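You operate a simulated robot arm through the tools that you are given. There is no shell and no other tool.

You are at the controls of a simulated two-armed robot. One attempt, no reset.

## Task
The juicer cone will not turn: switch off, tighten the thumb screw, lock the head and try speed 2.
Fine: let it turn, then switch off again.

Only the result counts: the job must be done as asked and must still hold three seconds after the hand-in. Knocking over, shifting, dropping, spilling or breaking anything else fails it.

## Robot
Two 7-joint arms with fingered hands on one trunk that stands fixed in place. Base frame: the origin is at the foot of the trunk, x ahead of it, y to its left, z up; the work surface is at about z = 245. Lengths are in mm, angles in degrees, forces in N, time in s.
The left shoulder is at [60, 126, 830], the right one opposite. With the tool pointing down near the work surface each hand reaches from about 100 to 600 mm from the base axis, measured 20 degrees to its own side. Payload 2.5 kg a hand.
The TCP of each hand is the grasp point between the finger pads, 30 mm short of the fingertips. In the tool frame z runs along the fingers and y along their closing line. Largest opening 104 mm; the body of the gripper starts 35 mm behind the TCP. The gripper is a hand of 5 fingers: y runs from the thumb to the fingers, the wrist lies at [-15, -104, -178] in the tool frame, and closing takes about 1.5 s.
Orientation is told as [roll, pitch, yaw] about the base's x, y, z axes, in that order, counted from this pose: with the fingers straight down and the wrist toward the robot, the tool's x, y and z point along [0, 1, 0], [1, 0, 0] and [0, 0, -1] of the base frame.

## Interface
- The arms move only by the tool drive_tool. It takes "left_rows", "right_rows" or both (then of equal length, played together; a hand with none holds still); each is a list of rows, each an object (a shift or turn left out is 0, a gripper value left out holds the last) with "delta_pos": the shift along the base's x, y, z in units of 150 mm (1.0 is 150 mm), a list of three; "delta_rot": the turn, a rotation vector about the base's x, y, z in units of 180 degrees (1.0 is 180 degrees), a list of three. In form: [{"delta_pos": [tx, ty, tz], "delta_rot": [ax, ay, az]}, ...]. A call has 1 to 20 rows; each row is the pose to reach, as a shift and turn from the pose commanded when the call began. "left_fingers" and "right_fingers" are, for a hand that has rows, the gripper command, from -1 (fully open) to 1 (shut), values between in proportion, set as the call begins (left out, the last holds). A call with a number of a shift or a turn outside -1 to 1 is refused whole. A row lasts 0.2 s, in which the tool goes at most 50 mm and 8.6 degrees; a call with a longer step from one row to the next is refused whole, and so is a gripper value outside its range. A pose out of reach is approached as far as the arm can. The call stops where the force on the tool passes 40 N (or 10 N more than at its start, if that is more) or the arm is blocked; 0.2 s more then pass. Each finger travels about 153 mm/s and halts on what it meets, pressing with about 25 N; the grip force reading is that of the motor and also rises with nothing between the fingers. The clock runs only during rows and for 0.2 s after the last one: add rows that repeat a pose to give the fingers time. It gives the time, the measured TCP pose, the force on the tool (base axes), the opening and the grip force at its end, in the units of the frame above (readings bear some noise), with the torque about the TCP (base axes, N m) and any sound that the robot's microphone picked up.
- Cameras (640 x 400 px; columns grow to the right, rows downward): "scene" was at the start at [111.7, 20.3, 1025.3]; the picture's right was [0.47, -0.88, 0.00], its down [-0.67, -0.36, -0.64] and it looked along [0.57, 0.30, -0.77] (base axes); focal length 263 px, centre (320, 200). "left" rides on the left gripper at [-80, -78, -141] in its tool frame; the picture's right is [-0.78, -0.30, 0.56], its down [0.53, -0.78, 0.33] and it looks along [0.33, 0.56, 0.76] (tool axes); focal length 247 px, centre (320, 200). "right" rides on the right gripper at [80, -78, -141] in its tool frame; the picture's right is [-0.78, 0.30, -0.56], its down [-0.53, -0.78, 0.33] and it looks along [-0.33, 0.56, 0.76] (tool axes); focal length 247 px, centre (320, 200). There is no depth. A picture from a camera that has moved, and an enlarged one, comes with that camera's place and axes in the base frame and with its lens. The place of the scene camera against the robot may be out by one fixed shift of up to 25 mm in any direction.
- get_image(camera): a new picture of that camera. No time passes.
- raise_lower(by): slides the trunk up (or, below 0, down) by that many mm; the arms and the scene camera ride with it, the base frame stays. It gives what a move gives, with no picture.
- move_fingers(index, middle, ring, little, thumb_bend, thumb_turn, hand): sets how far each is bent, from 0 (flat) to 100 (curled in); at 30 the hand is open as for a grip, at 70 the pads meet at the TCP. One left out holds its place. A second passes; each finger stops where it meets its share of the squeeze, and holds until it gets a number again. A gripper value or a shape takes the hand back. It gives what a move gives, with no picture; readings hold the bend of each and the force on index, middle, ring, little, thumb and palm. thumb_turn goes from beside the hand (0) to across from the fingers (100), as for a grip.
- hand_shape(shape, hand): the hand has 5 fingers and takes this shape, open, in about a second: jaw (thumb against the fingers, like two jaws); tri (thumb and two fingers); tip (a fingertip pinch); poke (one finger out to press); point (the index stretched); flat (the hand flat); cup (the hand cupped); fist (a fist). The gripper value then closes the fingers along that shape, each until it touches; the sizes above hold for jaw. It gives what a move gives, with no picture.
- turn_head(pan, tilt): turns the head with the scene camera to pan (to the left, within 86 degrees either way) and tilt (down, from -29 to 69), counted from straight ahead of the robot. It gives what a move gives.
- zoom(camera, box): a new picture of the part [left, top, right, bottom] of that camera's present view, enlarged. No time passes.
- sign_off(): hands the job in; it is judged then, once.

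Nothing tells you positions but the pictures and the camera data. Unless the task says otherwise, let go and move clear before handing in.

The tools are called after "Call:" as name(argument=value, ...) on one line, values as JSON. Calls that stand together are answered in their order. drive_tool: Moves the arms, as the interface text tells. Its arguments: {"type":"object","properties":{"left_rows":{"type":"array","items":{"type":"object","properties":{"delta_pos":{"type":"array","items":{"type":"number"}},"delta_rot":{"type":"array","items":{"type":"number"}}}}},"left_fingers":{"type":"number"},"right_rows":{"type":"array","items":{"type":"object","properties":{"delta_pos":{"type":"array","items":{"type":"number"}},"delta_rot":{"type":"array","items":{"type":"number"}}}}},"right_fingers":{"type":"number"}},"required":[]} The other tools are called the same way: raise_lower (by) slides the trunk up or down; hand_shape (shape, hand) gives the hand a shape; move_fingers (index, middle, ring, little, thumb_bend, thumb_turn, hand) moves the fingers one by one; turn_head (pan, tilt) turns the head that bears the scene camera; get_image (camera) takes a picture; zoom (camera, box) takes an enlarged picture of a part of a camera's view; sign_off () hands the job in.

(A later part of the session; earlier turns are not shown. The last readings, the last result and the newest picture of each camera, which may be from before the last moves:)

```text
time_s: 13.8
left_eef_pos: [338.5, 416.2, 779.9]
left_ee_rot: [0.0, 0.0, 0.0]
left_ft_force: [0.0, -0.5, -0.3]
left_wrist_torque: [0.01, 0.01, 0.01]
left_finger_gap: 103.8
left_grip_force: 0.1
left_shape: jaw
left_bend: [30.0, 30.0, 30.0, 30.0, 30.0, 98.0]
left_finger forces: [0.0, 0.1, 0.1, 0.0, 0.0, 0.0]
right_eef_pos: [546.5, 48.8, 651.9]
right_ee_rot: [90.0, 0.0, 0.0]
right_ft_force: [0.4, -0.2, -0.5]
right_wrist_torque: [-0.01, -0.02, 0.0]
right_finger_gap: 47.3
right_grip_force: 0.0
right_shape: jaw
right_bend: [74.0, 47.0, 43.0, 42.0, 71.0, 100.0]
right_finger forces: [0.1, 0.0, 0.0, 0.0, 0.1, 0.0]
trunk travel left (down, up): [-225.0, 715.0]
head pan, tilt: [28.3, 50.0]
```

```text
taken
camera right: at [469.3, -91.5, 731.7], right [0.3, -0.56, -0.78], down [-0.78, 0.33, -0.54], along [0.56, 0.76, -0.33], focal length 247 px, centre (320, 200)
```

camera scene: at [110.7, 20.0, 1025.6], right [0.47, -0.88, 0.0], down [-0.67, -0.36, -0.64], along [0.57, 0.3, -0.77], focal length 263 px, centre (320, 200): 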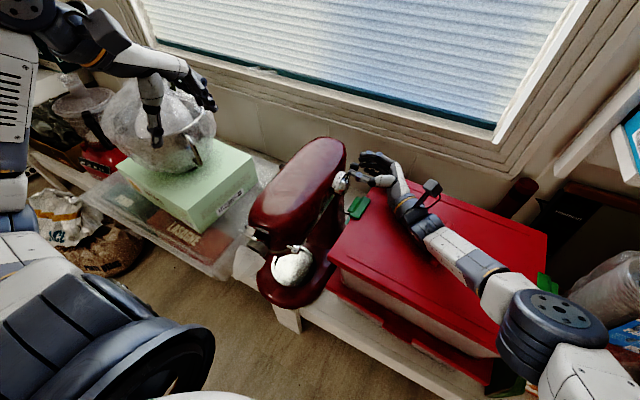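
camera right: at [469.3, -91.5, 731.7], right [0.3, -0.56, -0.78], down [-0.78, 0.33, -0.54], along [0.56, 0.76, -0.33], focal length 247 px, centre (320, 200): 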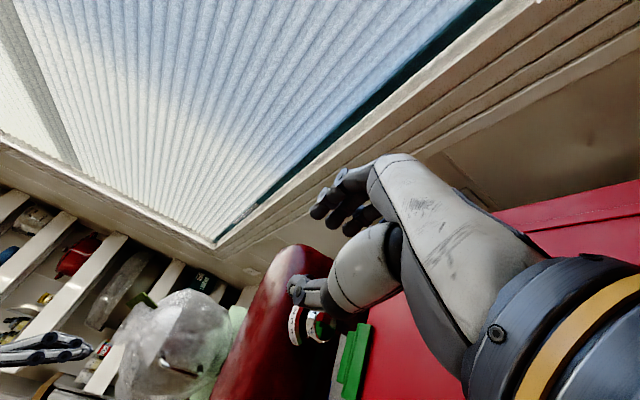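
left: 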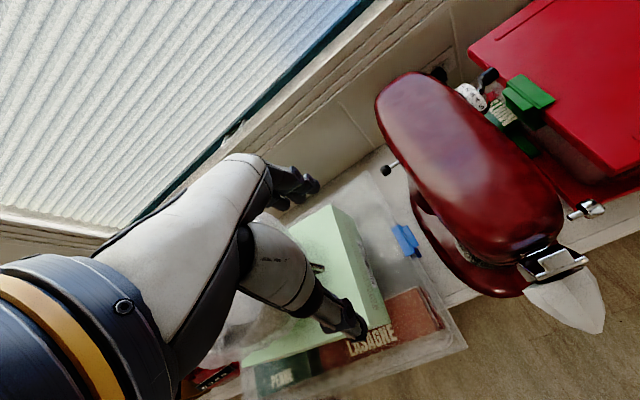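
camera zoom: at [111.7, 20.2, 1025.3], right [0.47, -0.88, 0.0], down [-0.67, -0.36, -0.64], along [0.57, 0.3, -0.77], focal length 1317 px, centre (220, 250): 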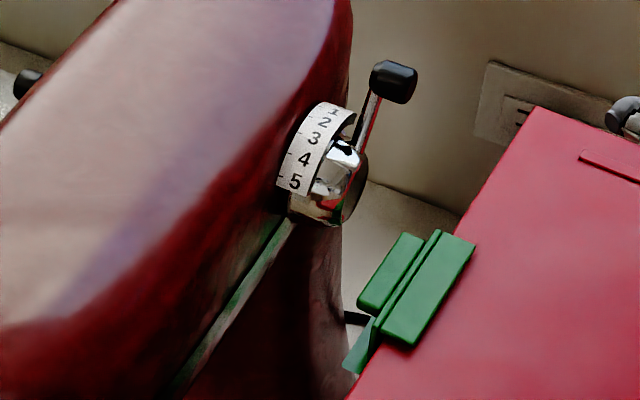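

The speed lever rests at its 0 stop with the hand clear. Next is the thumb screw: the palm extends about 64 mm to one side, so I'll check whether a three-finger shape is more compact near the lid.

Call:
hand_shape(hand="right", shape="tri")

Call:
zoom(camera="scene", box=[330, 120, 550, 300])

Call:
get_image(camera="right")

```text
time_s: 14.7
left_eef_pos: [338.0, 415.8, 780.5]
left_ee_rot: [0.1, -0.1, -0.2]
left_ft_force: [0.5, 0.3, -0.2]
left_wrist_torque: [-0.01, 0.01, -0.01]
left_finger_gap: 103.7
left_grip_force: 0.2
left_shape: jaw
left_bend: [30.0, 30.0, 30.0, 30.0, 30.0, 98.0]
left_finger forces: [0.0, 0.0, 0.0, 0.0, 0.0, 0.0]
right_eef_pos: [546.5, 49.4, 652.1]
right_ee_rot: [90.0, 0.0, 0.0]
right_ft_force: [-0.6, 1.1, -1.1]
right_wrist_torque: [-0.03, 0.0, 0.0]
right_finger_gap: 104.0
right_grip_force: 0.0
right_shape: tri
right_bend: [30.0, 30.0, 99.0, 99.0, 30.0, 98.0]
right_finger forces: [0.0, 0.0, 0.0, 0.0, 0.1, 0.0]
trunk travel left (down, up): [-225.0, 715.0]
head pan, tilt: [28.3, 50.0]
```

```text
2.22 times, centred on (440, 210) of scene
camera zoom: at [111.7, 20.3, 1025.3], right [0.47, -0.88, 0.0], down [-0.67, -0.36, -0.64], along [0.57, 0.3, -0.77], focal length 585 px, centre (53, 178)
```

zoom: 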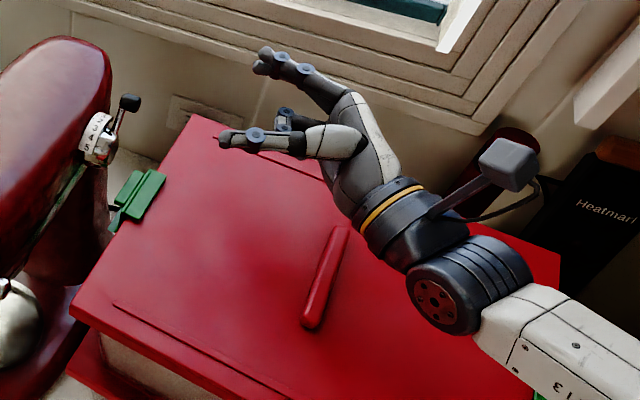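

```text
taken
camera right: at [469.6, -91.3, 731.4], right [0.3, -0.56, -0.78], down [-0.78, 0.33, -0.53], along [0.56, 0.76, -0.33], focal length 247 px, centre (320, 200)
```

right: 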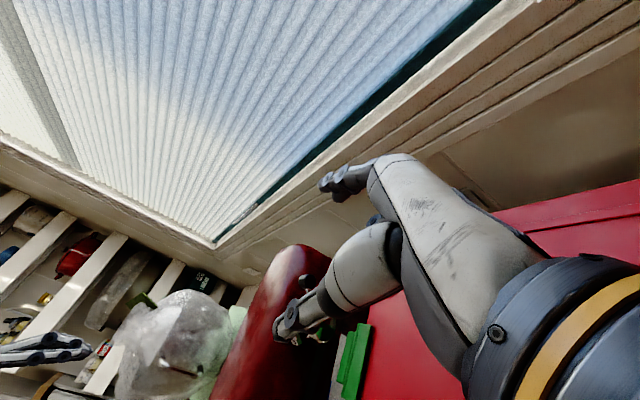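

Tri folds the ring and little fingers away, which suits the small knob. I swing the hand back toward the front of the lid, turning it about y so the thumb comes upward.

Call:
drive_tool(right_rows=[{"delta_pos": [-0.25, -0.05, 0.1], "delta_rot": [0, 0.0417, 0]}, {"delta_pos": [-0.5, -0.1, 0.1], "delta_rot": [0, 0.0833, 0]}, {"delta_pos": [-0.75, -0.1, 0.1], "delta_rot": [0, 0.125, 0]}, {"delta_pos": [-1.0, -0.1, 0.1], "delta_rot": [0, 0.1667, 0]}, {"delta_pos": [-1.0, -0.1, 0.1], "delta_rot": [0, 0.1667, 0]}])

Call:
drive_tool(right_rows=[{"delta_pos": [-0.2, 0, 0], "delta_rot": [0, 0, -0.037]}, {"delta_pos": [-0.4, 0, -0.05], "delta_rot": [0, 0, -0.074]}, {"delta_pos": [-0.6, 0, -0.1], "delta_rot": [0, 0, -0.111]}, {"delta_pos": [-0.65, 0, -0.2], "delta_rot": [0, 0, -0.111]}, {"delta_pos": [-0.65, 0, -0.2], "delta_rot": [0, 0, -0.111]}])

Call:
get_image(camera="right")

Call:
get_image(camera="scene")

```text
time_s: 15.9
left_eef_pos: [338.1, 415.6, 779.7]
left_ee_rot: [0.0, 0.0, -0.1]
left_ft_force: [0.3, 0.7, -1.0]
left_wrist_torque: [0.02, -0.01, -0.02]
left_finger_gap: 103.5
left_grip_force: 0.1
left_shape: jaw
left_bend: [30.0, 30.0, 30.0, 30.0, 30.0, 98.0]
left_finger forces: [0.0, 0.0, 0.0, 0.0, 0.1, 0.0]
right_eef_pos: [396.6, 34.2, 668.6]
right_ee_rot: [89.9, 30.1, -0.1]
right_ft_force: [-0.1, 1.0, 0.8]
right_wrist_torque: [0.01, -0.02, 0.0]
right_finger_gap: 103.9
right_grip_force: 0.1
right_shape: tri
right_bend: [30.0, 30.0, 99.0, 99.0, 30.0, 98.0]
right_finger forces: [0.1, 0.0, 0.0, 0.0, 0.0, 0.1]
trunk travel left (down, up): [-225.0, 715.0]
head pan, tilt: [28.3, 50.0]
```

```text
time_s: 16.8
left_eef_pos: [338.7, 415.9, 780.3]
left_ee_rot: [0.1, 0.0, 0.0]
left_ft_force: [0.4, -0.3, 0.0]
left_wrist_torque: [0.02, 0.0, 0.0]
left_finger_gap: 104.0
left_grip_force: 0.0
left_shape: jaw
left_bend: [30.0, 30.0, 30.0, 30.0, 30.0, 98.0]
left_finger forces: [0.0, 0.1, 0.0, 0.0, 0.0, 0.0]
right_eef_pos: [340.0, -57.6, 594.9]
right_ee_rot: [76.0, 23.3, -35.7]
right_ft_force: [0.8, 0.1, 0.2]
right_wrist_torque: [0.01, 0.02, 0.04]
right_finger_gap: 103.8
right_grip_force: 0.0
right_shape: tri
right_bend: [30.0, 30.0, 99.0, 99.0, 30.0, 98.0]
right_finger forces: [0.1, 0.1, 0.0, 0.0, 0.0, 0.0]
right hand out of reach, approached as far as the arm can: row 3, 4
trunk travel left (down, up): [-225.0, 715.0]
head pan, tilt: [28.3, 50.0]
stopped in row 4 (right hand): the arm was blocked; the commanded pose is now the measured one
```

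```text
taken
camera right: at [249.9, -136.7, 727.0], right [-0.4, -0.61, -0.68], down [-0.66, 0.71, -0.24], along [0.63, 0.35, -0.69], focal length 247 px, centre (320, 200)
```

right: 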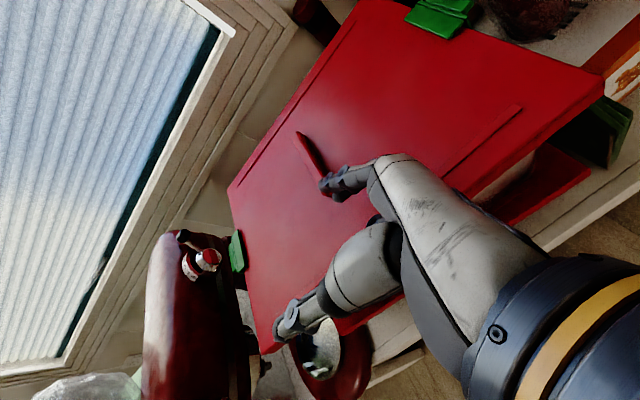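

```text
taken
camera scene: at [111.8, 20.2, 1025.3], right [0.47, -0.88, 0.0], down [-0.68, -0.36, -0.64], along [0.57, 0.3, -0.77], focal length 263 px, centre (320, 200)
```

scene: 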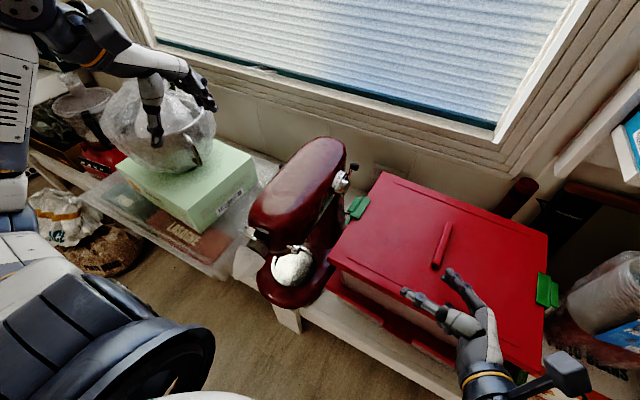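

The yawed pose brought the wrist too close to the shoulder, and the arm stopped short without touching anything. Raising the trunk will give the right arm more room to work at that height.

Call:
raise_lower(by=200)

Call:
get_image(camera="scene")

Call:
get_image(camera="left")

```text
time_s: 19.0
left_eef_pos: [339.4, 416.6, 980.0]
left_ee_rot: [-0.1, 0.1, -0.1]
left_ft_force: [0.2, 0.1, -0.4]
left_wrist_torque: [-0.02, 0.01, 0.01]
left_finger_gap: 103.5
left_grip_force: 0.0
left_shape: jaw
left_bend: [30.0, 30.0, 30.0, 30.0, 30.0, 98.0]
left_finger forces: [0.0, 0.1, 0.0, 0.0, 0.0, 0.1]
right_eef_pos: [339.9, -57.6, 792.4]
right_ee_rot: [75.9, 23.3, -35.7]
right_ft_force: [0.3, -0.3, 0.5]
right_wrist_torque: [0.02, -0.01, 0.0]
right_finger_gap: 104.1
right_grip_force: 0.1
right_shape: tri
right_bend: [30.0, 30.0, 99.0, 99.0, 30.0, 98.0]
right_finger forces: [0.0, 0.1, 0.0, 0.0, 0.0, 0.1]
trunk travel left (down, up): [-425.0, 515.0]
head pan, tilt: [28.3, 50.0]
```

```text
taken
camera scene: at [111.7, 20.3, 1225.3], right [0.47, -0.88, 0.0], down [-0.67, -0.36, -0.64], along [0.57, 0.3, -0.77], focal length 263 px, centre (320, 200)
```

scene: 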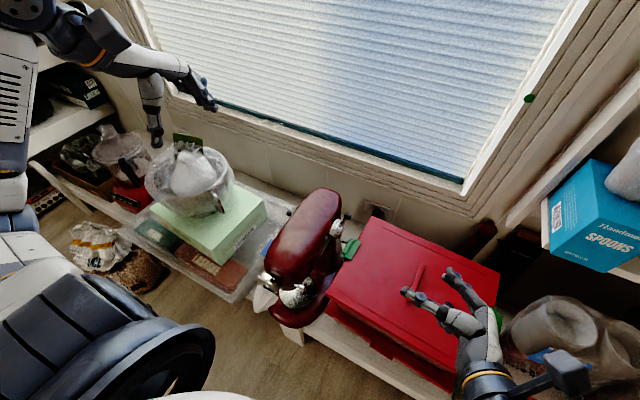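

```text
taken
camera left: at [260.7, 335.8, 1120.7], right [-0.3, -0.78, -0.56], down [-0.78, 0.54, -0.33], along [0.56, 0.33, -0.76], focal length 247 px, centre (320, 200)
```

left: 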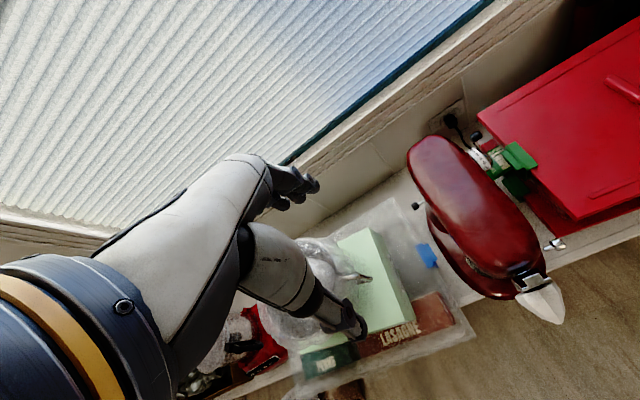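

The trunk is up 200 mm and nothing was disturbed. I now realign the right hand to roll 90, pitch 30, yaw −20 and bring it down in front of the lid.

Call:
drive_tool(right_rows=[{"delta_pos": [-0.04, 0.1, -0.15], "delta_rot": [0.0159, 0, 0.0103]}, {"delta_pos": [-0.08, 0.2, -0.3], "delta_rot": [0.0317, 0, 0.0206]}, {"delta_pos": [-0.12, 0.3, -0.45], "delta_rot": [0.0476, 0, 0.031]}, {"delta_pos": [-0.16, 0.41, -0.6], "delta_rot": [0.0634, 0, 0.0413]}, {"delta_pos": [-0.2, 0.52, -0.75], "delta_rot": [0.0793, 0, 0.0516]}, {"delta_pos": [-0.2, 0.52, -0.75], "delta_rot": [0.0793, 0, 0.0516]}])

Call:
get_image(camera="right")

```text
time_s: 20.4
left_eef_pos: [337.7, 415.1, 979.6]
left_ee_rot: [0.0, 0.1, -0.2]
left_ft_force: [0.3, 0.9, 1.0]
left_wrist_torque: [0.01, -0.04, -0.01]
left_finger_gap: 103.9
left_grip_force: 0.0
left_shape: jaw
left_bend: [30.0, 30.0, 30.0, 30.0, 30.0, 98.0]
left_finger forces: [0.0, 0.0, 0.1, 0.0, 0.1, 0.0]
right_eef_pos: [308.0, 23.2, 681.8]
right_ee_rot: [90.6, 30.1, -19.5]
right_ft_force: [-0.5, 0.8, 0.4]
right_wrist_torque: [-0.02, -0.01, 0.02]
right_finger_gap: 104.1
right_grip_force: 0.0
right_shape: tri
right_bend: [30.0, 30.0, 99.0, 99.0, 30.0, 97.0]
right_finger forces: [0.0, 0.0, 0.1, 0.0, 0.0, 0.1]
trunk travel left (down, up): [-425.0, 515.0]
head pan, tilt: [28.3, 50.0]
```

```text
taken
camera right: at [236.3, -100.6, 788.3], right [-0.31, -0.47, -0.82], down [-0.77, 0.63, -0.07], along [0.55, 0.62, -0.56], focal length 247 px, centre (320, 200)
```

right: 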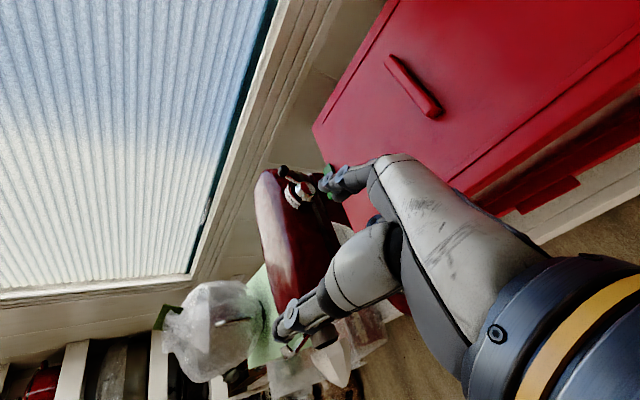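

That pose is reachable. I continue down to a stand-off in front of the screw and look.

Call:
drive_tool(right_rows=[{"delta_pos": [0, 0.1, -0.2]}, {"delta_pos": [0, 0.2, -0.4]}, {"delta_pos": [0, 0.35, -0.55]}, {"delta_pos": [0, 0.5, -0.65]}, {"delta_pos": [0, 0.5, -0.65]}])

Call:
get_image(camera="right")

Call:
zoom(camera="scene", box=[240, 180, 420, 380])

```text
time_s: 21.6
left_eef_pos: [338.6, 415.9, 980.0]
left_ee_rot: [0.0, 0.0, -0.1]
left_ft_force: [0.2, 0.9, 0.6]
left_wrist_torque: [-0.02, 0.0, 0.02]
left_finger_gap: 103.7
left_grip_force: 0.1
left_shape: jaw
left_bend: [30.0, 30.0, 30.0, 30.0, 30.0, 98.0]
left_finger forces: [0.0, 0.0, 0.1, 0.0, 0.1, 0.0]
right_eef_pos: [311.2, 98.4, 583.7]
right_ee_rot: [90.4, 30.2, -19.6]
right_ft_force: [0.6, -0.4, 0.8]
right_wrist_torque: [-0.01, 0.02, 0.05]
right_finger_gap: 103.9
right_grip_force: 0.0
right_shape: tri
right_bend: [30.0, 30.0, 99.0, 99.0, 30.0, 97.0]
right_finger forces: [0.0, 0.1, 0.2, 0.0, 0.0, 0.1]
trunk travel left (down, up): [-425.0, 515.0]
head pan, tilt: [28.3, 50.0]
```

```text
taken
camera right: at [238.0, -25.2, 690.5], right [-0.31, -0.47, -0.82], down [-0.77, 0.63, -0.07], along [0.55, 0.61, -0.56], focal length 247 px, centre (320, 200)
```

right: 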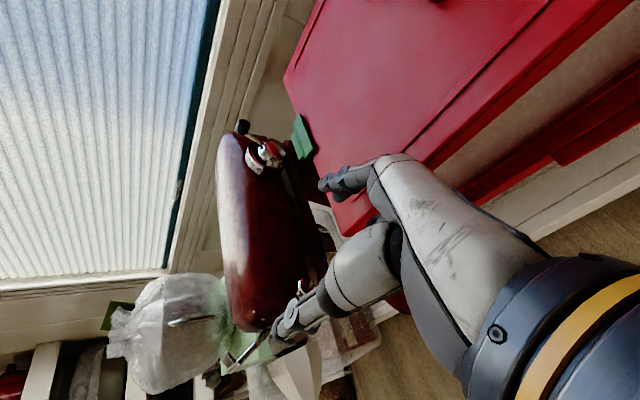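

```text
2.00 times, centred on (330, 280) of scene
camera zoom: at [111.7, 20.3, 1225.3], right [0.47, -0.88, 0.0], down [-0.67, -0.36, -0.64], along [0.57, 0.3, -0.77], focal length 527 px, centre (300, 40)
```

zoom: 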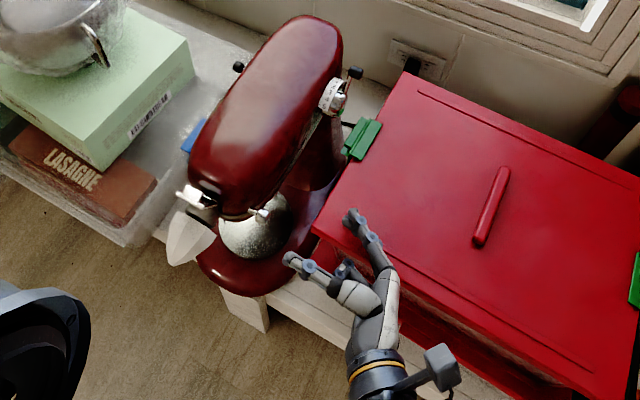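

Call:
zoom(camera="right", box=[260, 260, 350, 350])

Call:
zoom(camera="scene", box=[290, 260, 380, 350])

Call:
zoom(camera="left", box=[500, 200, 600, 300])

```text
4.44 times, centred on (305, 305) of right
camera zoom: at [238.0, -25.2, 690.5], right [-0.31, -0.47, -0.82], down [-0.77, 0.63, -0.07], along [0.55, 0.61, -0.56], focal length 1098 px, centre (387, -267)
```

zoom: 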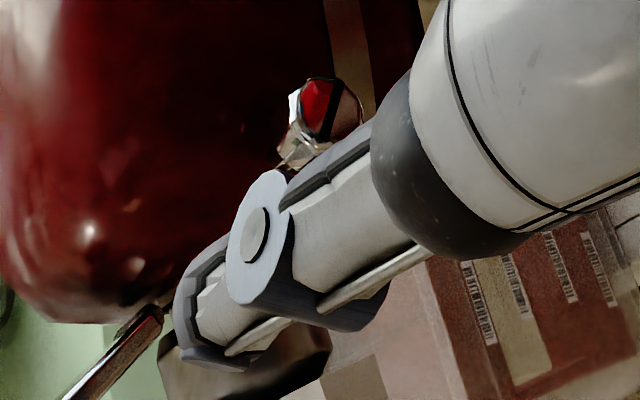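

```text
4.44 times, centred on (335, 305) of scene
camera zoom: at [111.7, 20.3, 1225.3], right [0.47, -0.88, 0.0], down [-0.67, -0.36, -0.64], along [0.57, 0.3, -0.77], focal length 1171 px, centre (253, -267)
```

zoom: 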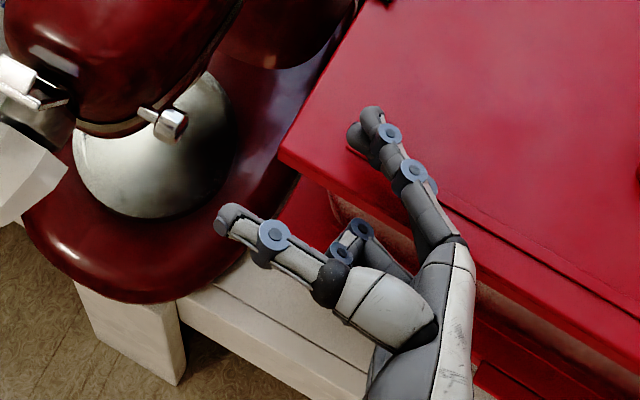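

```text
4.00 times, centred on (550, 250) of left
camera zoom: at [260.7, 335.9, 1120.7], right [-0.3, -0.78, -0.56], down [-0.78, 0.54, -0.33], along [0.56, 0.33, -0.76], focal length 988 px, centre (-600, 0)
```

zoom: 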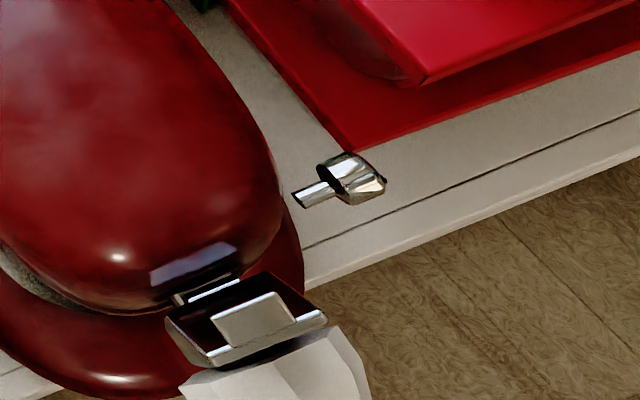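

The knob is about 21 mm across, centred at [315,201,552], with the head flank about 25 mm behind it. I pre-close the three fingers to roughly 57 mm and lower to the knob's height before moving in.

Call:
drive_tool(right_rows=[{"delta_pos": [0, 0, 0]}, {"delta_pos": [-0.03, 0.0, -0.1]}, {"delta_pos": [-0.05, 0.0, -0.2]}, {"delta_pos": [-0.05, 0.0, -0.2]}, {"delta_pos": [-0.05, 0.0, -0.2]}], right_fingers=-0.1)

Call:
zoom(camera="scene", box=[290, 260, 380, 350])

Call:
zoom(camera="right", box=[250, 150, 410, 350])

Call:
zoom(camera="left", box=[500, 180, 640, 320])

```text
time_s: 22.8
left_eef_pos: [337.9, 417.2, 981.7]
left_ee_rot: [0.0, -0.1, -0.1]
left_ft_force: [0.0, 0.0, 0.4]
left_wrist_torque: [-0.02, -0.01, 0.02]
left_finger_gap: 103.4
left_grip_force: 0.2
left_shape: jaw
left_bend: [30.0, 30.0, 30.0, 30.0, 30.0, 98.0]
left_finger forces: [0.1, 0.0, 0.0, 0.0, 0.1, 0.1]
right_eef_pos: [305.6, 99.3, 560.2]
right_ee_rot: [91.4, 29.6, -19.3]
right_ft_force: [-0.9, -2.9, 29.0]
right_wrist_torque: [-0.99, -1.03, -0.1]
right_finger_gap: 54.1
right_grip_force: 0.0
right_shape: tri
right_bend: [74.0, 46.0, 99.0, 99.0, 67.0, 100.0]
right_finger forces: [0.1, 30.2, 0.0, 0.0, 0.1, 0.1]
trunk travel left (down, up): [-425.0, 515.0]
head pan, tilt: [28.3, 50.0]
```

```text
4.44 times, centred on (335, 305) of scene
camera zoom: at [110.2, 19.9, 1225.7], right [0.47, -0.88, 0.0], down [-0.67, -0.36, -0.64], along [0.57, 0.3, -0.77], focal length 1171 px, centre (253, -267)
```

zoom: 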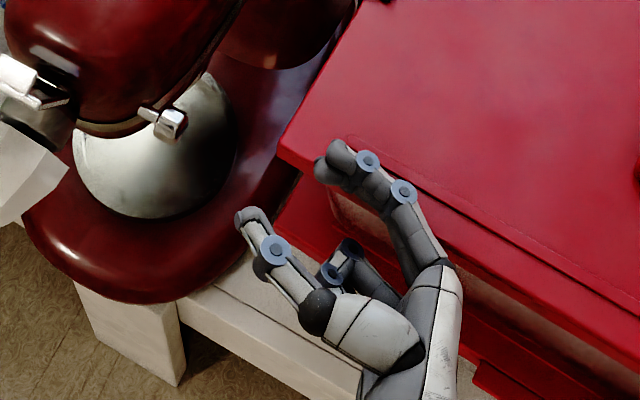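

```text
2.00 times, centred on (330, 250) of right
camera zoom: at [230.4, -24.6, 664.6], right [-0.3, -0.46, -0.83], down [-0.77, 0.63, -0.07], along [0.56, 0.62, -0.55], focal length 494 px, centre (300, 100)
```

zoom: 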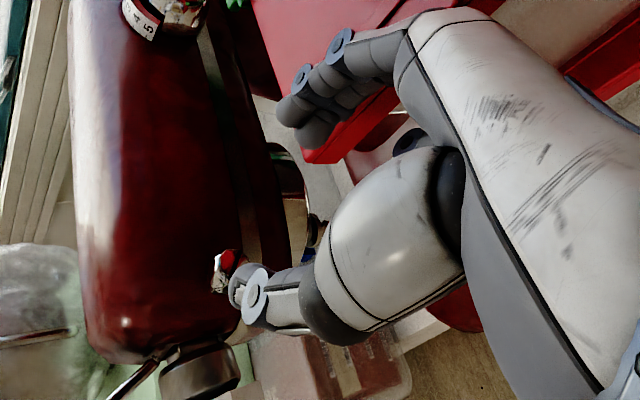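

```text
2.86 times, centred on (570, 250) of left
camera zoom: at [259.3, 335.5, 1121.5], right [-0.3, -0.78, -0.56], down [-0.78, 0.54, -0.33], along [0.56, 0.33, -0.76], focal length 706 px, centre (-394, 57)
```

zoom: 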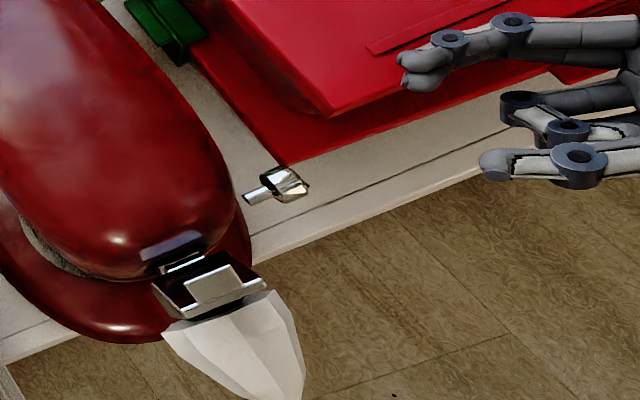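

The middle finger came down on the lid corner (30 N), so I lift straight off and move toward the robot. Then I'll approach along the finger direction from the front-right, clear of the lid.

Call:
drive_tool(right_rows=[{"delta_pos": [0, 0, 0.1]}, {"delta_pos": [0, 0, 0.25]}, {"delta_pos": [-0.1, 0, 0.25]}, {"delta_pos": [-0.2, 0, 0.25]}, {"delta_pos": [-0.2, 0, 0.25]}])

Call:
zoom(camera="scene", box=[240, 180, 420, 380])

```text
time_s: 24.0
left_eef_pos: [338.5, 417.2, 980.9]
left_ee_rot: [0.1, 0.0, -0.2]
left_ft_force: [-0.3, 0.0, 0.0]
left_wrist_torque: [0.0, -0.01, 0.0]
left_finger_gap: 103.8
left_grip_force: 0.1
left_shape: jaw
left_bend: [30.0, 30.0, 30.0, 30.0, 30.0, 98.0]
left_finger forces: [0.1, 0.0, 0.0, 0.0, 0.1, 0.0]
right_eef_pos: [272.7, 99.3, 591.3]
right_ee_rot: [90.5, 30.2, -19.5]
right_ft_force: [-0.6, 0.6, 0.3]
right_wrist_torque: [0.0, -0.02, 0.0]
right_finger_gap: 57.2
right_grip_force: 0.0
right_shape: tri
right_bend: [74.0, 43.0, 99.0, 99.0, 67.0, 100.0]
right_finger forces: [0.1, 0.0, 0.0, 0.0, 0.0, 0.0]
trunk travel left (down, up): [-425.0, 515.0]
head pan, tilt: [28.3, 50.0]
```

```text
2.00 times, centred on (330, 280) of scene
camera zoom: at [111.7, 20.2, 1225.3], right [0.47, -0.88, 0.0], down [-0.67, -0.36, -0.64], along [0.57, 0.3, -0.77], focal length 527 px, centre (300, 40)
```

zoom: 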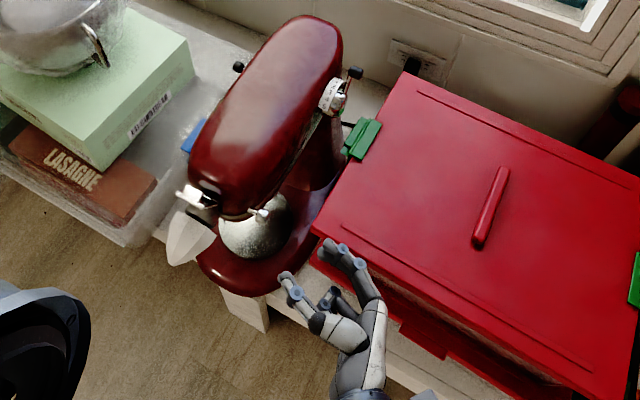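

The lid hasn't shifted. I lower to the knob's height in front of the lid, then check the alignment before closing in along the finger axis.

Call:
drive_tool(right_rows=[{"delta_pos": [0.03, 0.02, -0.1]}, {"delta_pos": [0.05, 0.04, -0.2]}, {"delta_pos": [0.06, 0.06, -0.253]}, {"delta_pos": [0.06, 0.06, -0.253]}])

Call:
zoom(camera="scene", box=[290, 260, 380, 350])

Call:
zoom(camera="right", box=[250, 150, 410, 350])

Call:
zoom(camera="left", box=[500, 180, 640, 320])

```text
time_s: 25.0
left_eef_pos: [338.9, 415.6, 979.5]
left_ee_rot: [0.0, 0.0, -0.1]
left_ft_force: [0.7, 0.1, -0.1]
left_wrist_torque: [0.01, -0.01, -0.01]
left_finger_gap: 103.6
left_grip_force: 0.2
left_shape: jaw
left_bend: [30.0, 30.0, 30.0, 30.0, 30.0, 98.0]
left_finger forces: [0.0, 0.1, 0.0, 0.0, 0.0, 0.0]
right_eef_pos: [281.9, 106.9, 553.9]
right_ee_rot: [90.4, 30.2, -19.6]
right_ft_force: [0.1, 0.3, 0.4]
right_wrist_torque: [0.0, -0.04, 0.0]
right_finger_gap: 57.0
right_grip_force: 0.0
right_shape: tri
right_bend: [74.0, 43.0, 99.0, 99.0, 67.0, 100.0]
right_finger forces: [0.1, 0.0, 0.0, 0.0, 0.0, 0.0]
trunk travel left (down, up): [-425.0, 515.0]
head pan, tilt: [28.3, 50.0]
```

```text
4.44 times, centred on (335, 305) of scene
camera zoom: at [111.7, 20.3, 1225.3], right [0.47, -0.88, 0.0], down [-0.67, -0.36, -0.64], along [0.57, 0.3, -0.77], focal length 1171 px, centre (253, -267)
```

zoom: 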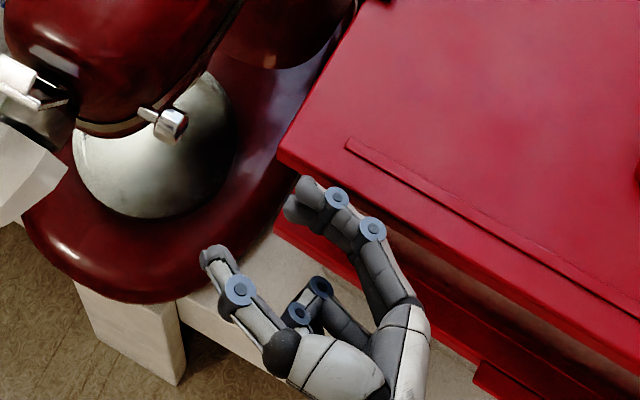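

```text
2.00 times, centred on (330, 250) of right
camera zoom: at [208.6, -16.5, 660.3], right [-0.31, -0.47, -0.82], down [-0.77, 0.63, -0.07], along [0.55, 0.61, -0.56], focal length 494 px, centre (300, 100)
```

zoom: 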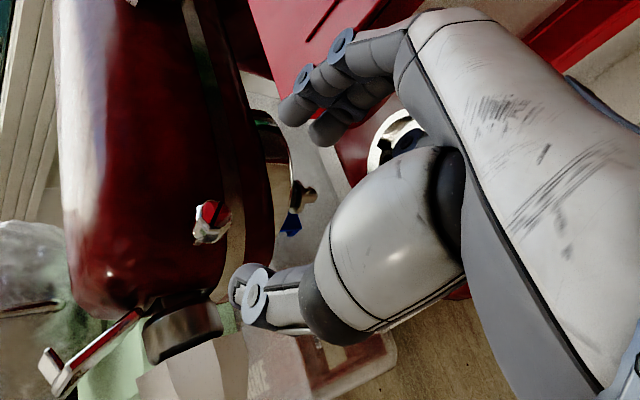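

```text
2.86 times, centred on (570, 250) of left
camera zoom: at [260.7, 335.8, 1120.7], right [-0.3, -0.78, -0.56], down [-0.78, 0.54, -0.33], along [0.56, 0.33, -0.76], focal length 706 px, centre (-394, 57)
```

zoom: 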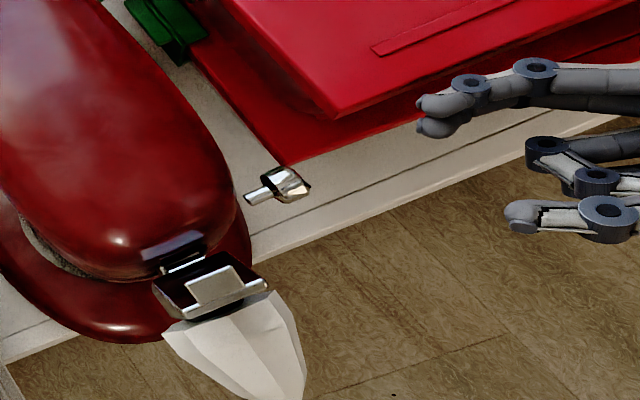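

Thumb and fingertips measure about ±30 mm either side of the grasp line, 24 mm past the TCP. I advance along the finger axis so the knob centre sits between the pads.

Call:
drive_tool(right_rows=[{"delta_pos": [0.04, 0.11, -0.004]}, {"delta_pos": [0.08, 0.22, -0.008]}, {"delta_pos": [0.12, 0.33, -0.012]}, {"delta_pos": [0.155, 0.43, -0.016]}, {"delta_pos": [0.187, 0.527, -0.02]}, {"delta_pos": [0.187, 0.527, -0.02]}])

Call:
zoom(camera="scene", box=[280, 240, 370, 330])

Call:
zoom(camera="right", box=[250, 150, 410, 350])

Call:
zoom(camera="left", box=[500, 180, 600, 280])

```text
time_s: 26.6
left_eef_pos: [338.4, 416.6, 979.5]
left_ee_rot: [0.0, 0.0, 0.0]
left_ft_force: [0.3, -0.1, -0.2]
left_wrist_torque: [0.01, 0.0, -0.01]
left_finger_gap: 103.8
left_grip_force: 0.0
left_shape: jaw
left_bend: [30.0, 30.0, 30.0, 30.0, 30.0, 98.0]
left_finger forces: [0.0, 0.0, 0.0, 0.0, 0.0, 0.0]
right_eef_pos: [302.2, 124.9, 505.7]
right_ee_rot: [82.8, 28.6, -23.7]
right_ft_force: [1.3, 0.3, -0.2]
right_wrist_torque: [0.04, 0.0, 0.0]
right_finger_gap: 57.4
right_grip_force: 0.0
right_shape: tri
right_bend: [74.0, 43.0, 99.0, 99.0, 67.0, 100.0]
right_finger forces: [0.0, 0.0, 0.0, 0.0, 0.0, 0.0]
trunk travel left (down, up): [-425.0, 515.0]
head pan, tilt: [28.3, 50.0]
stopped in row 6 (right hand): the arm was blocked; the commanded pose is now the measured one
```

```text
4.44 times, centred on (325, 285) of scene
camera zoom: at [111.7, 20.2, 1225.3], right [0.47, -0.88, 0.0], down [-0.67, -0.36, -0.64], along [0.57, 0.3, -0.77], focal length 1171 px, centre (298, -178)
```

zoom: 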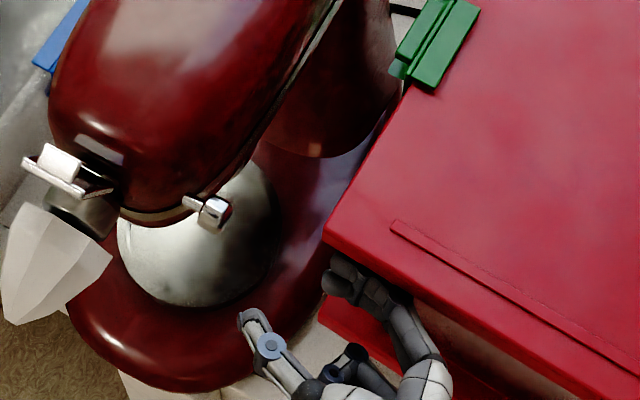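

```text
2.00 times, centred on (330, 250) of right
camera zoom: at [231.6, 15.4, 627.3], right [-0.33, -0.56, -0.76], down [-0.77, 0.63, -0.13], along [0.55, 0.54, -0.64], focal length 494 px, centre (300, 100)
```

zoom: 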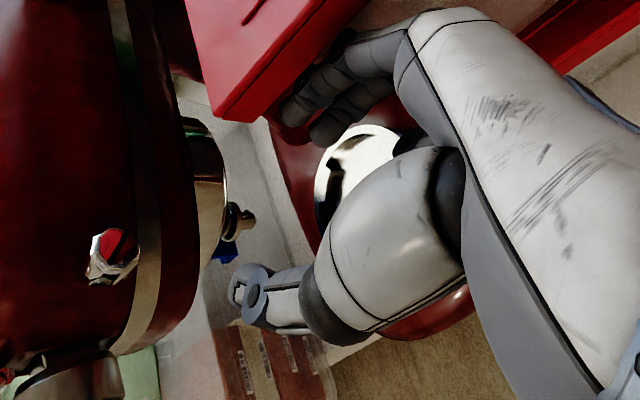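

```text
4.00 times, centred on (550, 230) of left
camera zoom: at [260.8, 335.8, 1120.7], right [-0.3, -0.78, -0.56], down [-0.78, 0.54, -0.33], along [0.56, 0.33, -0.76], focal length 988 px, centre (-600, 80)
```

zoom: 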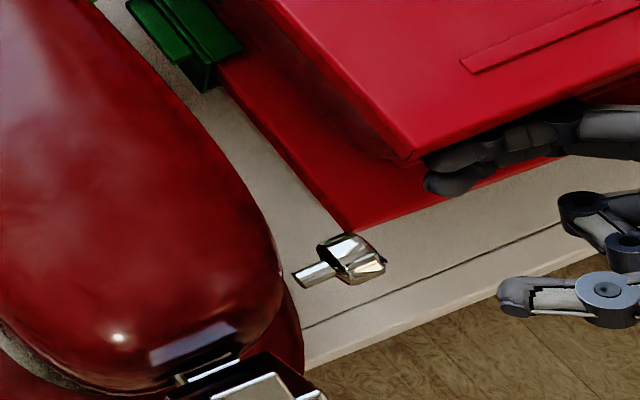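

The arm could not follow that path and sagged, leaving the fingers just under the lid's front edge without touching. I back straight out toward the robot first, then lift.

Call:
drive_tool(right_rows=[{"delta_pos": [-0.1, -0.02, 0]}, {"delta_pos": [-0.2, -0.04, 0]}, {"delta_pos": [-0.3, -0.06, 0]}, {"delta_pos": [-0.35, -0.06, 0.15]}, {"delta_pos": [-0.35, -0.06, 0.35]}, {"delta_pos": [-0.35, -0.06, 0.35]}])

Call:
zoom(camera="scene", box=[240, 200, 440, 400])

```text
time_s: 28.0
left_eef_pos: [338.6, 417.4, 979.7]
left_ee_rot: [0.0, 0.1, -0.1]
left_ft_force: [0.3, -0.3, 0.1]
left_wrist_torque: [0.02, 0.02, 0.01]
left_finger_gap: 103.6
left_grip_force: 0.1
left_shape: jaw
left_bend: [30.0, 30.0, 30.0, 30.0, 30.0, 98.0]
left_finger forces: [0.0, 0.0, 0.0, 0.0, 0.0, 0.0]
right_eef_pos: [250.9, 118.8, 558.2]
right_ee_rot: [82.9, 28.6, -23.6]
right_ft_force: [0.6, 0.0, 0.2]
right_wrist_torque: [-0.02, 0.03, -0.04]
right_finger_gap: 56.9
right_grip_force: 0.0
right_shape: tri
right_bend: [74.0, 43.0, 99.0, 99.0, 67.0, 100.0]
right_finger forces: [0.0, 0.0, 0.0, 0.1, 0.0, 0.1]
trunk travel left (down, up): [-425.0, 515.0]
head pan, tilt: [28.3, 50.0]
```

```text
2.00 times, centred on (340, 300) of scene
camera zoom: at [111.6, 20.2, 1225.3], right [0.47, -0.88, 0.0], down [-0.67, -0.36, -0.64], along [0.57, 0.3, -0.77], focal length 527 px, centre (280, 0)
```

zoom: 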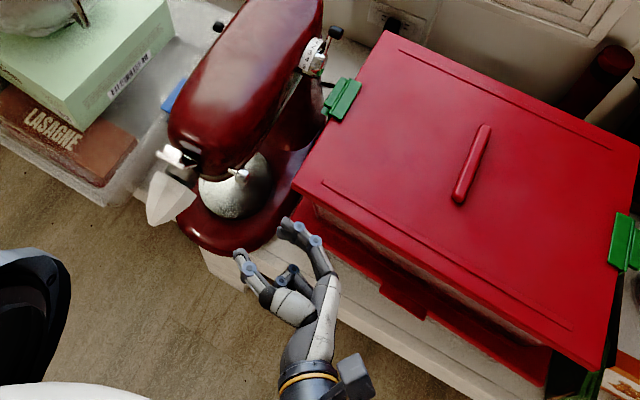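

Hand is free again and the lid is undisturbed. I'll use a more thumb-up orientation (pitch 60, yaw −15), which puts the wrist higher and nearer a natural reach.

Call:
drive_tool(right_rows=[{"delta_pos": [0.0, -0.04, 0.15], "delta_rot": [0.0169, 0.031, 0.0037]}, {"delta_pos": [0.02, -0.08, 0.3], "delta_rot": [0.0338, 0.062, 0.0074]}, {"delta_pos": [0.04, -0.12, 0.4], "delta_rot": [0.0507, 0.093, 0.0112]}, {"delta_pos": [0.06, -0.16, 0.5], "delta_rot": [0.0676, 0.124, 0.0149]}, {"delta_pos": [0.073, -0.19, 0.6], "delta_rot": [0.0845, 0.155, 0.0186]}, {"delta_pos": [0.073, -0.19, 0.6], "delta_rot": [0.0845, 0.155, 0.0186]}])

Call:
get_image(camera="scene")

Call:
get_image(camera="right")

```text
time_s: 29.4
left_eef_pos: [338.0, 415.8, 980.3]
left_ee_rot: [0.0, 0.0, -0.1]
left_ft_force: [0.4, 0.7, 0.7]
left_wrist_torque: [-0.03, 0.01, 0.0]
left_finger_gap: 103.5
left_grip_force: 0.0
left_shape: jaw
left_bend: [30.0, 30.0, 30.0, 30.0, 30.0, 98.0]
left_finger forces: [0.0, 0.0, 0.1, 0.1, 0.0, 0.0]
right_eef_pos: [262.2, 90.0, 649.0]
right_ee_rot: [90.0, 60.3, -15.1]
right_ft_force: [0.0, -0.1, 0.6]
right_wrist_torque: [0.01, 0.02, -0.02]
right_finger_gap: 57.2
right_grip_force: 0.1
right_shape: tri
right_bend: [74.0, 43.0, 99.0, 99.0, 67.0, 100.0]
right_finger forces: [0.0, 0.0, 0.0, 0.1, 0.0, 0.0]
trunk travel left (down, up): [-425.0, 515.0]
head pan, tilt: [28.3, 50.0]
```

```text
taken
camera scene: at [111.8, 20.2, 1225.3], right [0.47, -0.88, 0.0], down [-0.67, -0.36, -0.64], along [0.57, 0.3, -0.77], focal length 263 px, centre (320, 200)
```

scene: 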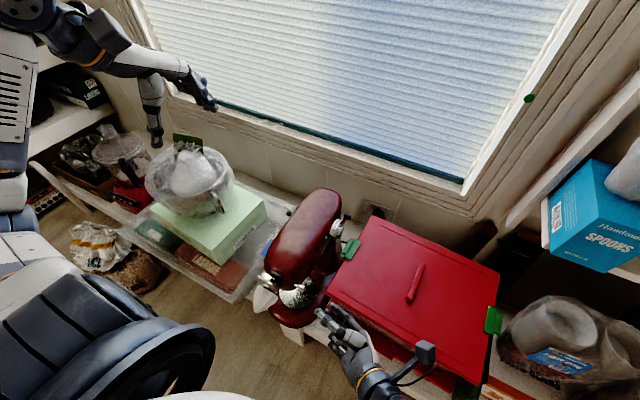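

```text
taken
camera right: at [255.3, -55.1, 755.6], right [-0.65, -0.4, -0.64], down [-0.73, 0.54, 0.41], along [0.18, 0.74, -0.65], focal length 247 px, centre (320, 200)
```

right: 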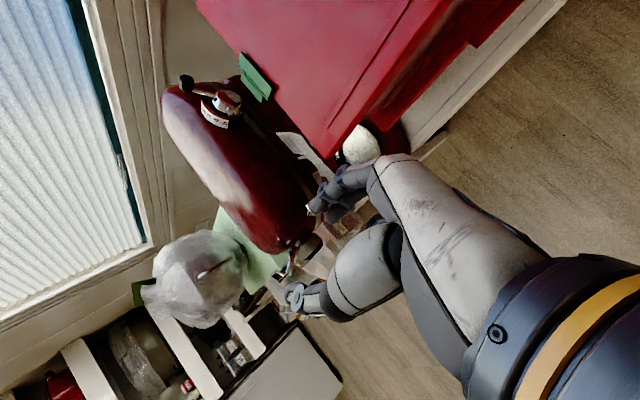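

That orientation is reached exactly. I narrow the three fingers to about 42 mm while still clear, then descend to the stage point in front of the lid.

Call:
drive_tool(right_rows=[{"delta_pos": [0, 0, 0]}, {"delta_pos": [0, 0, 0]}, {"delta_pos": [0.03, 0, -0.15]}, {"delta_pos": [0.06, 0.02, -0.35]}, {"delta_pos": [0.1, 0.04, -0.5]}, {"delta_pos": [0.12, 0.06, -0.647]}, {"delta_pos": [0.12, 0.06, -0.647]}], right_fingers=0.2)

Call:
zoom(camera="scene", box=[280, 240, 370, 330])

Call:
zoom(camera="right", box=[250, 150, 410, 350])

Call:
zoom(camera="left", box=[500, 180, 640, 320])

```text
time_s: 31.0
left_eef_pos: [340.2, 416.2, 980.1]
left_ee_rot: [0.0, 0.0, -0.1]
left_ft_force: [0.6, -0.2, -0.4]
left_wrist_torque: [0.02, 0.01, 0.02]
left_finger_gap: 103.8
left_grip_force: 0.0
left_shape: jaw
left_bend: [30.0, 30.0, 30.0, 30.0, 30.0, 98.0]
left_finger forces: [0.0, 0.0, 0.1, 0.0, 0.0, 0.0]
right_eef_pos: [280.3, 97.2, 551.2]
right_ee_rot: [90.1, 60.2, -15.0]
right_ft_force: [-0.6, -0.2, 0.2]
right_wrist_torque: [0.04, 0.02, 0.0]
right_finger_gap: 41.7
right_grip_force: 0.1
right_shape: tri
right_bend: [74.0, 49.0, 99.0, 99.0, 72.0, 100.0]
right_finger forces: [0.0, 0.1, 0.0, 0.0, 0.0, 0.0]
trunk travel left (down, up): [-425.0, 515.0]
head pan, tilt: [28.3, 50.0]
```

```text
4.44 times, centred on (325, 285) of scene
camera zoom: at [111.7, 20.3, 1225.3], right [0.47, -0.88, 0.0], down [-0.67, -0.36, -0.64], along [0.57, 0.3, -0.77], focal length 1171 px, centre (298, -178)
```

zoom: 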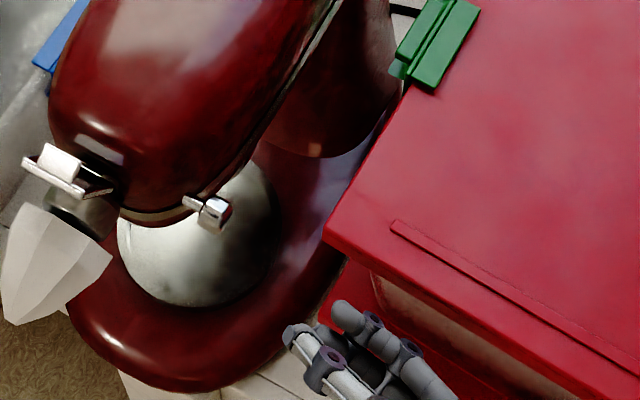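

```text
2.00 times, centred on (330, 250) of right
camera zoom: at [273.2, -46.1, 658.0], right [-0.65, -0.4, -0.64], down [-0.74, 0.54, 0.41], along [0.19, 0.74, -0.65], focal length 494 px, centre (300, 100)
```

zoom: 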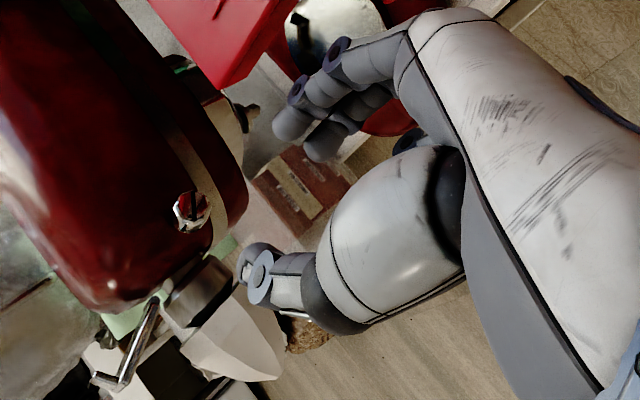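

```text
2.86 times, centred on (570, 250) of left
camera zoom: at [260.7, 335.8, 1120.7], right [-0.3, -0.78, -0.56], down [-0.78, 0.54, -0.33], along [0.56, 0.33, -0.76], focal length 706 px, centre (-394, 57)
```

zoom: 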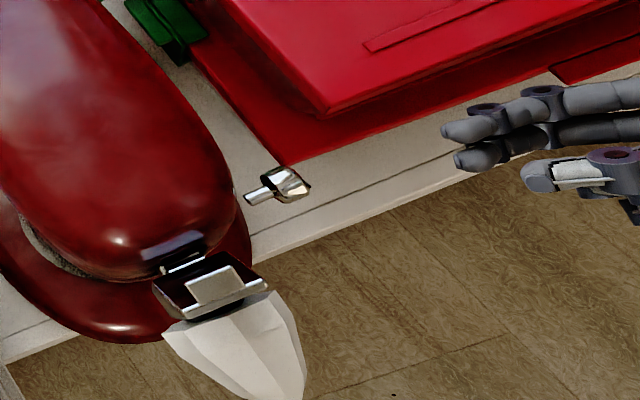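

Everything still lines up, with the knob confirmed at [316,200,551]. I advance halfway first to verify that the arm tracks this time.

Call:
drive_tool(right_rows=[{"delta_pos": [0.05, 0.1, 0]}, {"delta_pos": [0.1, 0.2, 0]}, {"delta_pos": [0.12, 0.27, 0]}, {"delta_pos": [0.12, 0.27, 0]}])

Call:
zoom(camera="scene", box=[280, 240, 370, 330])

Call:
zoom(camera="left", box=[500, 180, 640, 320])

```text
time_s: 32.0
left_eef_pos: [338.5, 415.8, 979.8]
left_ee_rot: [0.0, 0.0, 0.0]
left_ft_force: [-1.0, 0.4, -0.6]
left_wrist_torque: [0.04, 0.0, 0.02]
left_finger_gap: 103.5
left_grip_force: 0.2
left_shape: jaw
left_bend: [30.0, 30.0, 30.0, 30.0, 30.0, 98.0]
left_finger forces: [0.1, 0.0, 0.1, 0.0, 0.0, 0.0]
right_eef_pos: [296.9, 138.9, 552.0]
right_ee_rot: [89.9, 60.1, -15.1]
right_ft_force: [0.2, -1.0, -0.9]
right_wrist_torque: [0.01, -0.02, 0.01]
right_finger_gap: 41.8
right_grip_force: 0.0
right_shape: tri
right_bend: [74.0, 49.0, 99.0, 99.0, 72.0, 100.0]
right_finger forces: [0.0, 0.0, 0.0, 0.0, 0.0, 0.0]
trunk travel left (down, up): [-425.0, 515.0]
head pan, tilt: [28.3, 50.0]
```

```text
4.44 times, centred on (325, 285) of scene
camera zoom: at [111.7, 20.3, 1225.3], right [0.47, -0.88, 0.0], down [-0.67, -0.36, -0.64], along [0.57, 0.3, -0.77], focal length 1171 px, centre (298, -178)
```

zoom: 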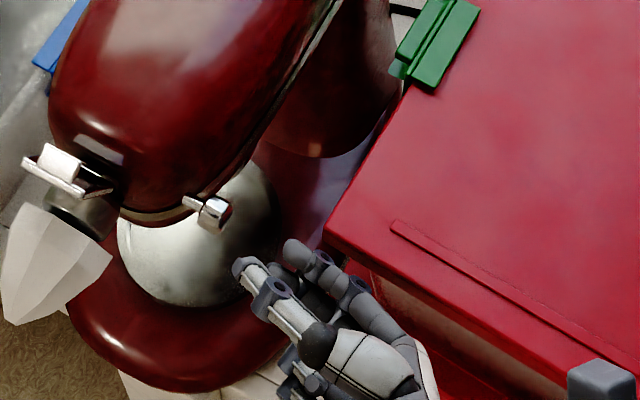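

```text
2.86 times, centred on (570, 250) of left
camera zoom: at [260.7, 335.8, 1120.7], right [-0.3, -0.78, -0.56], down [-0.78, 0.54, -0.33], along [0.56, 0.33, -0.76], focal length 706 px, centre (-394, 57)
```

zoom: 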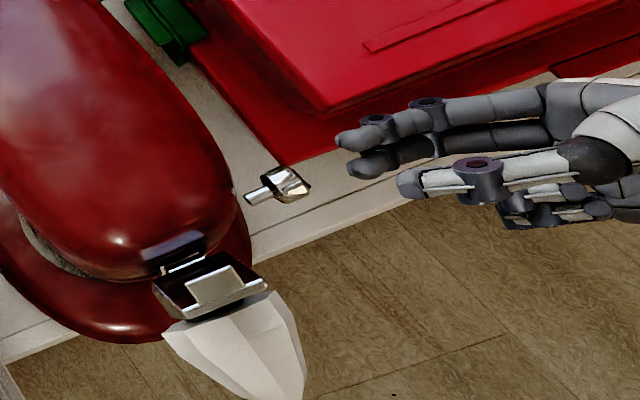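

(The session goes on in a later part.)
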